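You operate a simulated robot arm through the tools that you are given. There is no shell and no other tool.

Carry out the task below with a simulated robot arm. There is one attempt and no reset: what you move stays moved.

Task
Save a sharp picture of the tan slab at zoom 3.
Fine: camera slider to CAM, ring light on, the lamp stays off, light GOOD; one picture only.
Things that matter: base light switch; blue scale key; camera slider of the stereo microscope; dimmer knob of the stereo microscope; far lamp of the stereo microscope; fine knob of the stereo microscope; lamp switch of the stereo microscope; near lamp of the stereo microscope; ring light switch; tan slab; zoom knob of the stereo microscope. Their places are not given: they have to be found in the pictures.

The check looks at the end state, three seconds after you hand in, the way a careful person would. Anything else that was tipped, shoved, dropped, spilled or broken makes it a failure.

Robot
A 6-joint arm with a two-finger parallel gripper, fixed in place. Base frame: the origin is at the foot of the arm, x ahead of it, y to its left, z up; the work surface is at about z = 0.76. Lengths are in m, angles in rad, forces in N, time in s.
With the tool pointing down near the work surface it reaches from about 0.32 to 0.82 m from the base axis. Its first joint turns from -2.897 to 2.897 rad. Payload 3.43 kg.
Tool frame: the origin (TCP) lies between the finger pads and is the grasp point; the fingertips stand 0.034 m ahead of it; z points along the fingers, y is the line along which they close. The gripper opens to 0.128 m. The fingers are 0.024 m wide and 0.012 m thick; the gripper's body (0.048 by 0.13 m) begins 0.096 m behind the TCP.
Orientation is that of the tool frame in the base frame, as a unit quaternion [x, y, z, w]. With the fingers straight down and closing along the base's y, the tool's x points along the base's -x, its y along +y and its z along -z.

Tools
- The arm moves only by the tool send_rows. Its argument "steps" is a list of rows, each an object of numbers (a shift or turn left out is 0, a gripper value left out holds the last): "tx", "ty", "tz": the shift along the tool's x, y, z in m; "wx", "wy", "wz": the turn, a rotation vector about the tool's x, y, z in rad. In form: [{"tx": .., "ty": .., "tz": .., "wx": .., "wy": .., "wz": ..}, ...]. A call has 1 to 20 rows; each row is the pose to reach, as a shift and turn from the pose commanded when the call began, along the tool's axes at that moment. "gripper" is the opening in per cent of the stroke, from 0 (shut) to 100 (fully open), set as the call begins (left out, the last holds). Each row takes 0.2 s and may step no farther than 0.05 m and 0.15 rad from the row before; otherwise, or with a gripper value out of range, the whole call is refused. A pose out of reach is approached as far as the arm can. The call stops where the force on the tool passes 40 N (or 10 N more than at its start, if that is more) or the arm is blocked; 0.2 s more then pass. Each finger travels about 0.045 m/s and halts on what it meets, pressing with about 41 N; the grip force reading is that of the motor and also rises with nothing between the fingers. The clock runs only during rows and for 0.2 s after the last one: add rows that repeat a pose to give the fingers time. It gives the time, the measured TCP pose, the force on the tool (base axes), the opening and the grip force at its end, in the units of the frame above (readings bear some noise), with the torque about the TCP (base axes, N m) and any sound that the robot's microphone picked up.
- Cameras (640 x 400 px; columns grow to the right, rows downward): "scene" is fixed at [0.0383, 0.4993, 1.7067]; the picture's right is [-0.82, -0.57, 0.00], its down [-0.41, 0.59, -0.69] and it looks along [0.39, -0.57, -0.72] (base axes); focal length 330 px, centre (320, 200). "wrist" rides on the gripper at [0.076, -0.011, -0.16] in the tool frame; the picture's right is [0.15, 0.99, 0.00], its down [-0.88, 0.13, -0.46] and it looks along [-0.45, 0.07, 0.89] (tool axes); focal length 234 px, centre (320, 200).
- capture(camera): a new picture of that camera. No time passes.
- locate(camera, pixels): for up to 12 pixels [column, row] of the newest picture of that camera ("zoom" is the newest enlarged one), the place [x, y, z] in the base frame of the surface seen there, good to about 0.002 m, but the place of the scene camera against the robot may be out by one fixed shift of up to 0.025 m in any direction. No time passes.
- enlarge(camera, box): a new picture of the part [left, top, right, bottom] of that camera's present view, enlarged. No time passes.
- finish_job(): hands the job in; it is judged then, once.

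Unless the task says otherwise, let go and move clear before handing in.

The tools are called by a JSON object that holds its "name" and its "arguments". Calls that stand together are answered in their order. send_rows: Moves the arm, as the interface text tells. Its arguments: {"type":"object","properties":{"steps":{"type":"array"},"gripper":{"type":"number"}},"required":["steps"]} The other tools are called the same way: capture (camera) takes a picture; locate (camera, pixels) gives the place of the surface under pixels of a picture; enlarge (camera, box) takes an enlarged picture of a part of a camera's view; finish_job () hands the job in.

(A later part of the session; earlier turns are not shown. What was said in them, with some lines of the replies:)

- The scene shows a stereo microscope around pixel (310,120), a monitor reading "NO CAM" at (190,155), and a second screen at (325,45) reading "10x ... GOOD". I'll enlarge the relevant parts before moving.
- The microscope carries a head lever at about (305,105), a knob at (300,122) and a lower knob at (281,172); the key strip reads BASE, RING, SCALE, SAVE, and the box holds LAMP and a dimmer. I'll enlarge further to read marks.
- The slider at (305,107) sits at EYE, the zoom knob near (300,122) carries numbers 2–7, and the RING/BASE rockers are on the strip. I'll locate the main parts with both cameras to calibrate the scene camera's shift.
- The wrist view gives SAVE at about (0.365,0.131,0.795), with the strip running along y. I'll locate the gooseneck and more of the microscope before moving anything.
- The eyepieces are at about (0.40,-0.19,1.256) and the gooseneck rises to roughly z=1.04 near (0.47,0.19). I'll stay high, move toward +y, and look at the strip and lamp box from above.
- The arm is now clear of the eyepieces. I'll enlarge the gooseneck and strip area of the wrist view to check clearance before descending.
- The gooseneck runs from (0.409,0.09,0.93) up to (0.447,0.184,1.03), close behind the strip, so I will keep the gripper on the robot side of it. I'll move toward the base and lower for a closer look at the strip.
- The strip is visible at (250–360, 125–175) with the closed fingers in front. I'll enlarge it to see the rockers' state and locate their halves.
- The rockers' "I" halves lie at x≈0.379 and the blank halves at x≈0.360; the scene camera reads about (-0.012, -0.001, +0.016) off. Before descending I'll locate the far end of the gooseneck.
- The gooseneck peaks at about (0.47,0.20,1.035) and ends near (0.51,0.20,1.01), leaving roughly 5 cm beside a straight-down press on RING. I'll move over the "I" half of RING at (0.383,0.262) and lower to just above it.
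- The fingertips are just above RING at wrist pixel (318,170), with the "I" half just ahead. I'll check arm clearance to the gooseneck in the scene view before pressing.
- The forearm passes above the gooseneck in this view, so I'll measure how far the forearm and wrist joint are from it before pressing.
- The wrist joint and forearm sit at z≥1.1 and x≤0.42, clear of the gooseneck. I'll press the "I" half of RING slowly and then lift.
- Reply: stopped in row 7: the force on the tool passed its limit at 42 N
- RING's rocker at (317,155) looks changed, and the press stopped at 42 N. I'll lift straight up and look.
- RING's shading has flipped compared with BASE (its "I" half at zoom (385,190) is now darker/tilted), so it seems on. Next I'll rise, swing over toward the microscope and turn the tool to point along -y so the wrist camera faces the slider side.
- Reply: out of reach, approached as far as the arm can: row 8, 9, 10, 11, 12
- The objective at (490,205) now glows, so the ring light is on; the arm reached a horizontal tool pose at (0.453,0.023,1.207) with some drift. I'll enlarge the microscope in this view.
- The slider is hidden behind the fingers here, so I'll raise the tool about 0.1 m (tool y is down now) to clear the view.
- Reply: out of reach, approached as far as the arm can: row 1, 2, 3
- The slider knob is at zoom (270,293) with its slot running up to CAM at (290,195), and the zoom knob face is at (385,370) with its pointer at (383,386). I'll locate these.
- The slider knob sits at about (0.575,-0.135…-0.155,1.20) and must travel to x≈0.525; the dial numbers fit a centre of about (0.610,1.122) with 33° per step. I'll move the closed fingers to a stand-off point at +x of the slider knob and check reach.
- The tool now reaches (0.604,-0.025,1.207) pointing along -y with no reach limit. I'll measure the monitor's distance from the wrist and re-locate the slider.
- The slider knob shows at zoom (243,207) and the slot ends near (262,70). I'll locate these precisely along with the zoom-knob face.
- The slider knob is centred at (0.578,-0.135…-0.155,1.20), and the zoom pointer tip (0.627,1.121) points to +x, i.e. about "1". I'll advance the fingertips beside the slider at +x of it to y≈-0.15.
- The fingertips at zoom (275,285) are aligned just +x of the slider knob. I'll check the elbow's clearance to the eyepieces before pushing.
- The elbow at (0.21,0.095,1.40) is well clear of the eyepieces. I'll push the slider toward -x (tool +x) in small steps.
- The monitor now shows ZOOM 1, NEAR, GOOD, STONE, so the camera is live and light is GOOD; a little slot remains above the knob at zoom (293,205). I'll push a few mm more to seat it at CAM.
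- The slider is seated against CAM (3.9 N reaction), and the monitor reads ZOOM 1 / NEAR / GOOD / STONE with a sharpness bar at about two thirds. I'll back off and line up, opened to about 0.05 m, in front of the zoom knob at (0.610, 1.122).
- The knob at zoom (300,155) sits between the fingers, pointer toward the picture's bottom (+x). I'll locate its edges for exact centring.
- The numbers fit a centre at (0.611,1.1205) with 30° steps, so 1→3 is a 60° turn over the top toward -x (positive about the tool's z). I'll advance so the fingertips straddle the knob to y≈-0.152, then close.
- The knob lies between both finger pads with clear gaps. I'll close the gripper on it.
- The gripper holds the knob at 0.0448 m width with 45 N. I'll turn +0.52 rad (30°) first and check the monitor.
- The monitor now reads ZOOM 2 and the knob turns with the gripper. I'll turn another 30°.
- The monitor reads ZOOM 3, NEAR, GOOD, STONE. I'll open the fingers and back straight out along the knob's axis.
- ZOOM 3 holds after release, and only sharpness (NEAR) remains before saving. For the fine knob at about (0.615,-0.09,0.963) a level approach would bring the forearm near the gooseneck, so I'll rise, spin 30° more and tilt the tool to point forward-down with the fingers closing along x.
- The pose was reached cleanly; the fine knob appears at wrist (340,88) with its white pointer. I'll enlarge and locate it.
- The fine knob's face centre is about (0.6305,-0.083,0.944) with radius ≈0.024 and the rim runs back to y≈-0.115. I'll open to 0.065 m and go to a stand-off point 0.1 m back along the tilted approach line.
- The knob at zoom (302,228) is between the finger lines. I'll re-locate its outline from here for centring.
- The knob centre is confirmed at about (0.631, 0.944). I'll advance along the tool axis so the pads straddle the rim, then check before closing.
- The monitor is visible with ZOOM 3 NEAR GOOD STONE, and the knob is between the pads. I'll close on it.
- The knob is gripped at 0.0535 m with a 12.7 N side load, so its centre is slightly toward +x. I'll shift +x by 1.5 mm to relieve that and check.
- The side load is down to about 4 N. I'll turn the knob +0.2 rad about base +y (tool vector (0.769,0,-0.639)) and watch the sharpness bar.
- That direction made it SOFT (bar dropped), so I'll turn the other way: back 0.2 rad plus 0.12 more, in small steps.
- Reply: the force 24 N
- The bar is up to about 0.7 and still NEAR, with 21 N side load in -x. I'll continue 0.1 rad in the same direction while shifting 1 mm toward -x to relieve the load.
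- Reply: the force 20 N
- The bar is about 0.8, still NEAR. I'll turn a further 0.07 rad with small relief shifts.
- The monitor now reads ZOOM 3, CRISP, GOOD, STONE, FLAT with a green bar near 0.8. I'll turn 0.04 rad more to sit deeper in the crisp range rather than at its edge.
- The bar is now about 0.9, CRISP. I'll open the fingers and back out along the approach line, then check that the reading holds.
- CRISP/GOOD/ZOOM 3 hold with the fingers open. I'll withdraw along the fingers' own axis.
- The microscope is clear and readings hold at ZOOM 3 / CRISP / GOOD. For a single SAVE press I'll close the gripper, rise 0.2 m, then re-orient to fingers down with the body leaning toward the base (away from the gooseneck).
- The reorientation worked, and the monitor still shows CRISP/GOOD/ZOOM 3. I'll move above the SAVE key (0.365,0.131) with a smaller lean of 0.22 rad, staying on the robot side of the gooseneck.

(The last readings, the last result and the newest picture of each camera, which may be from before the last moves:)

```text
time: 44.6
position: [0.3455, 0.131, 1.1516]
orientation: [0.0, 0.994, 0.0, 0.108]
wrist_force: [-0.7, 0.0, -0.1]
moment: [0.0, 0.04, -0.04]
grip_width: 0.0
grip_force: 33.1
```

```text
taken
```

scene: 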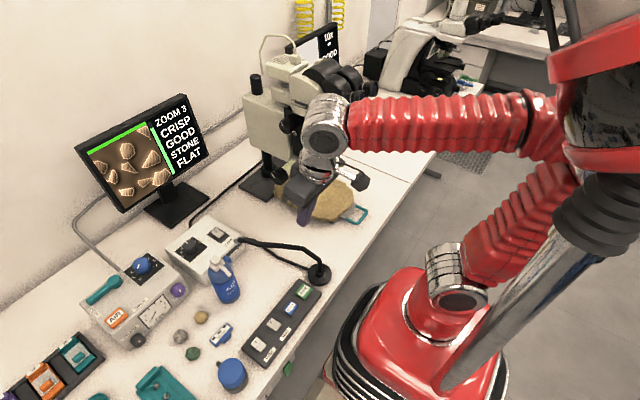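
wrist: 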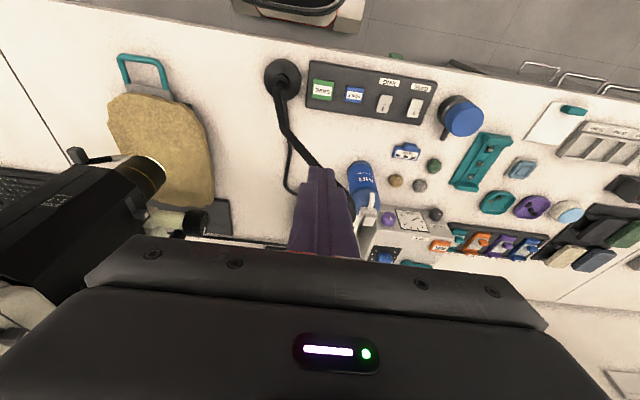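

SAVE shows at wrist (322,90) with the gooseneck to its left and ahead. I'll descend vertically to about 5 cm above the key.

{"name": "send_rows", "arguments": {"steps": [{"tx": 0.0076, "tz": 0.0388}, {"tx": 0.0152, "tz": 0.0776}, {"tx": 0.0228, "tz": 0.1164}, {"tx": 0.0303, "tz": 0.1552}, {"tx": 0.0379, "tz": 0.194}, {"tx": 0.0455, "tz": 0.2328}, {"tx": 0.0531, "tz": 0.2716}]}}

{"name": "capture", "arguments": {"camera": "wrist"}}

{"name": "capture", "arguments": {"camera": "scene"}}

{"name": "enlarge", "arguments": {"camera": "wrist", "box": [200, 80, 440, 240]}}

{"name": "enlarge", "arguments": {"camera": "scene", "box": [220, 210, 360, 330]}}

```text
time: 46.2
position: [0.3529, 0.1308, 0.8761]
orientation: [0.001, 0.994, 0.0, 0.108]
wrist_force: [-0.3, 0.2, 0.5]
moment: [0.01, -0.01, -0.01]
grip_width: 0.0
grip_force: 33.1
```

```text
taken
```

wrist: 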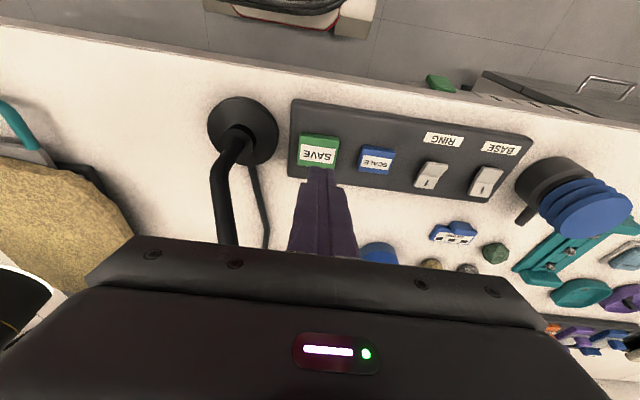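

```text
taken
```

scene: 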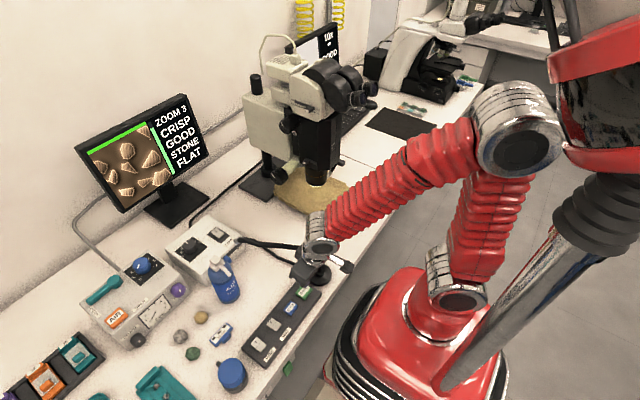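

```text
2.50 times, centred on (320, 160) of wrist
```

zoom: 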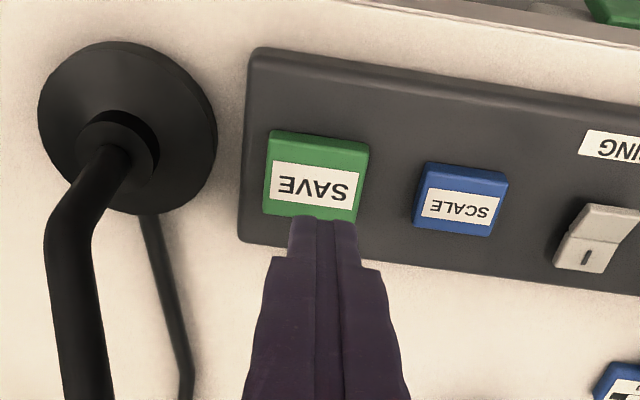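

```text
3.33 times, centred on (290, 270) of scene
```

zoom: 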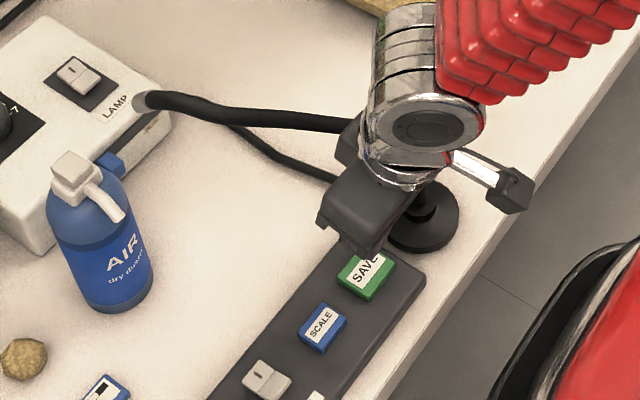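

The fingertips hover just ahead of the SAVE key, whose outline is at zoom (265–368,130–222). I'll locate its corners for the final alignment.

{"name": "locate", "arguments": {"camera": "wrist", "pixels": [[318, 150], [302, 140], [336, 143], [301, 164], [333, 167], [318, 160], [365, 112]]}}

```text
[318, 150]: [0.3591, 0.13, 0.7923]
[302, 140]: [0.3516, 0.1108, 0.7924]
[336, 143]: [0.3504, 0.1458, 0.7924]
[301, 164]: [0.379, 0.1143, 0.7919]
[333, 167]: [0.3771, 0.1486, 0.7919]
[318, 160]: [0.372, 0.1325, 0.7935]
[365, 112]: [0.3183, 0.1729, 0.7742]
```

The SAVE key is centred at (0.365,0.130) with top z≈0.7925. I'll press once: approach along the tool axis, then the last millimetres straight down.

{"name": "send_rows", "arguments": {"steps": [{"tz": 0.025}, {"tz": 0.04}, {"tz": 0.045}, {"tz": 0.0475}, {"tx": 0.0003, "tz": 0.049}, {"tx": 0.0006, "tz": 0.0505}, {"tx": 0.0009, "tz": 0.052}]}}

{"name": "capture", "arguments": {"camera": "scene"}}

{"name": "enlarge", "arguments": {"camera": "scene", "box": [70, 85, 230, 215]}}

{"name": "enlarge", "arguments": {"camera": "wrist", "box": [200, 80, 440, 240]}}

```text
time: 47.8
position: [0.3621, 0.1302, 0.8255]
orientation: [-0.001, 0.994, 0.0, 0.109]
wrist_force: [-0.6, 0.4, 1.6]
moment: [-0.03, 0.02, 0.0]
grip_width: 0.0
grip_force: 32.8
heard: click
```

```text
taken
```

scene: 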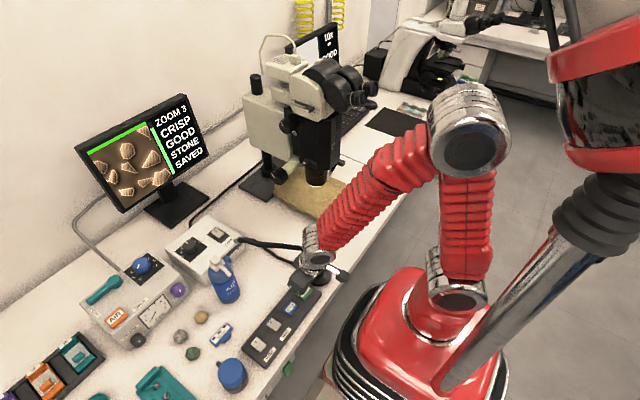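

```text
3.08 times, centred on (150, 150) of scene
```

zoom: 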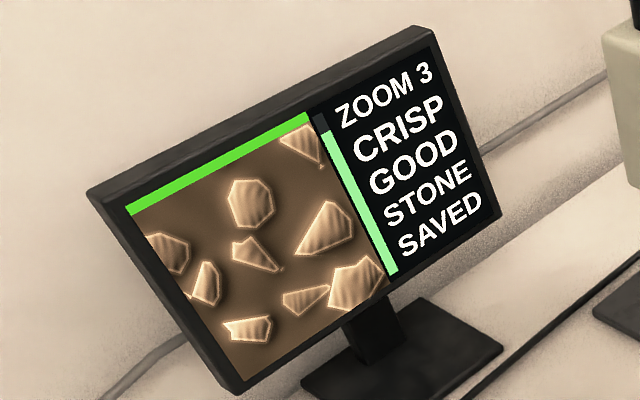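

```text
2.50 times, centred on (320, 160) of wrist
```

zoom: 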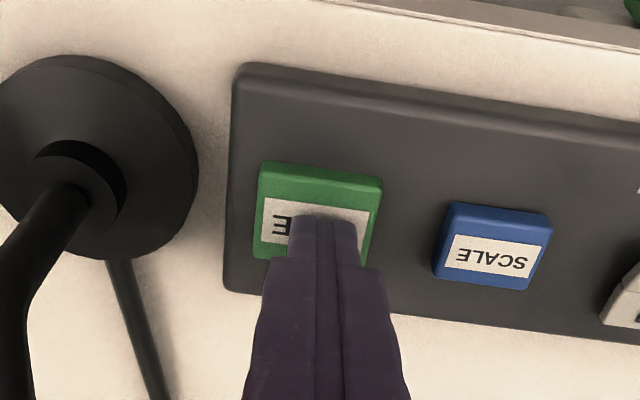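

A click was heard and the monitor now shows ZOOM 3, CRISP, GOOD, STONE, SAVED, so one picture was saved. I'll lift straight off the key and rise clear.

{"name": "send_rows", "arguments": {"steps": [{"tx": -0.0043, "tz": -0.0196}, {"tx": -0.0108, "tz": -0.049}, {"tx": -0.019, "tz": -0.088}, {"tx": -0.028, "tz": -0.127}, {"tx": -0.036, "tz": -0.166}, {"tx": -0.045, "tz": -0.205}, {"tx": -0.054, "tz": -0.244}]}}

{"name": "capture", "arguments": {"camera": "scene"}}

{"name": "capture", "arguments": {"camera": "wrist"}}

{"name": "enlarge", "arguments": {"camera": "scene", "box": [70, 85, 230, 215]}}

```text
time: 49.4
position: [0.362, 0.1308, 1.0764]
orientation: [0.001, 0.994, 0.001, 0.107]
wrist_force: [-0.4, -0.4, 0.4]
moment: [0.0, 0.03, 0.0]
grip_width: 0.0
grip_force: 33.4
```

```text
taken
```

scene: 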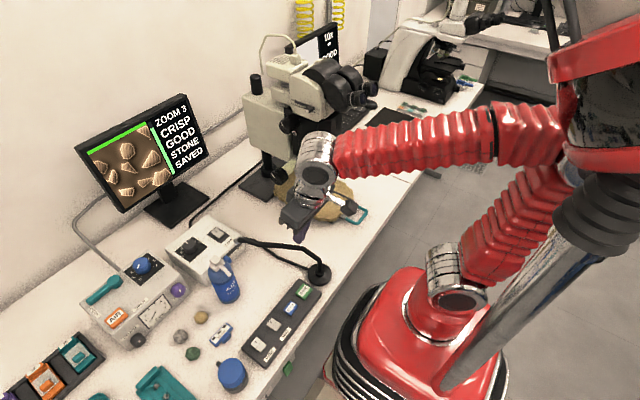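

```text
taken
```

wrist: 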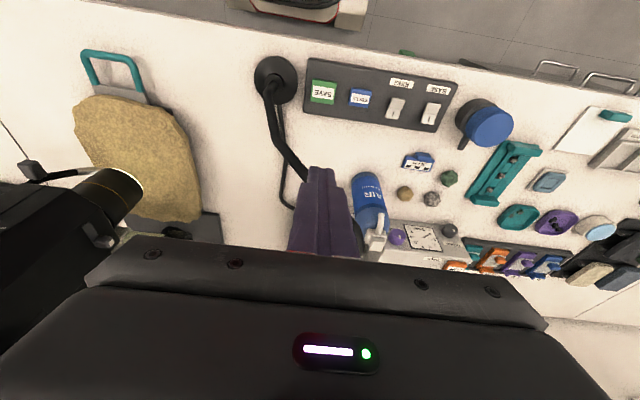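

```text
3.08 times, centred on (150, 150) of scene
```

zoom: 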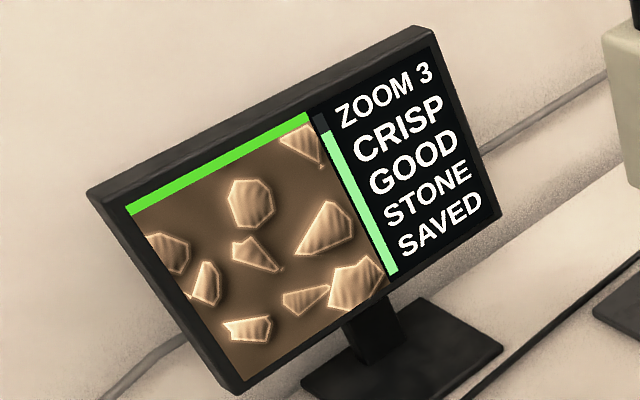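

The arm is clear at z≈1.08, and nothing else in the scene looks disturbed. The monitor at (185,140) still shows ZOOM 3, CRISP, GOOD, STONE, SAVED, and the lamp was never touched, so I'm handing the job in.

{"name": "finish_job", "arguments": {}}

```text
The job is handed in.
```

I saved one picture of the tan slab at zoom 3. After the save, the monitor read ZOOM 3, CRISP, GOOD, STONE, SAVED.

- **Camera slider:** pushed fully to CAM.
- **Ring light:** switched on, with the light reading GOOD.
- **Lamp, base light and scale key:** not touched.
- **Focus:** the fine knob is set to CRISP, with the sharpness bar at about 0.9.
- **Save:** the SAVE key was pressed once, with one click heard.

The gripper let go of everything and the arm moved clear before I handed in. Nothing else in the pictures looked tipped or moved.
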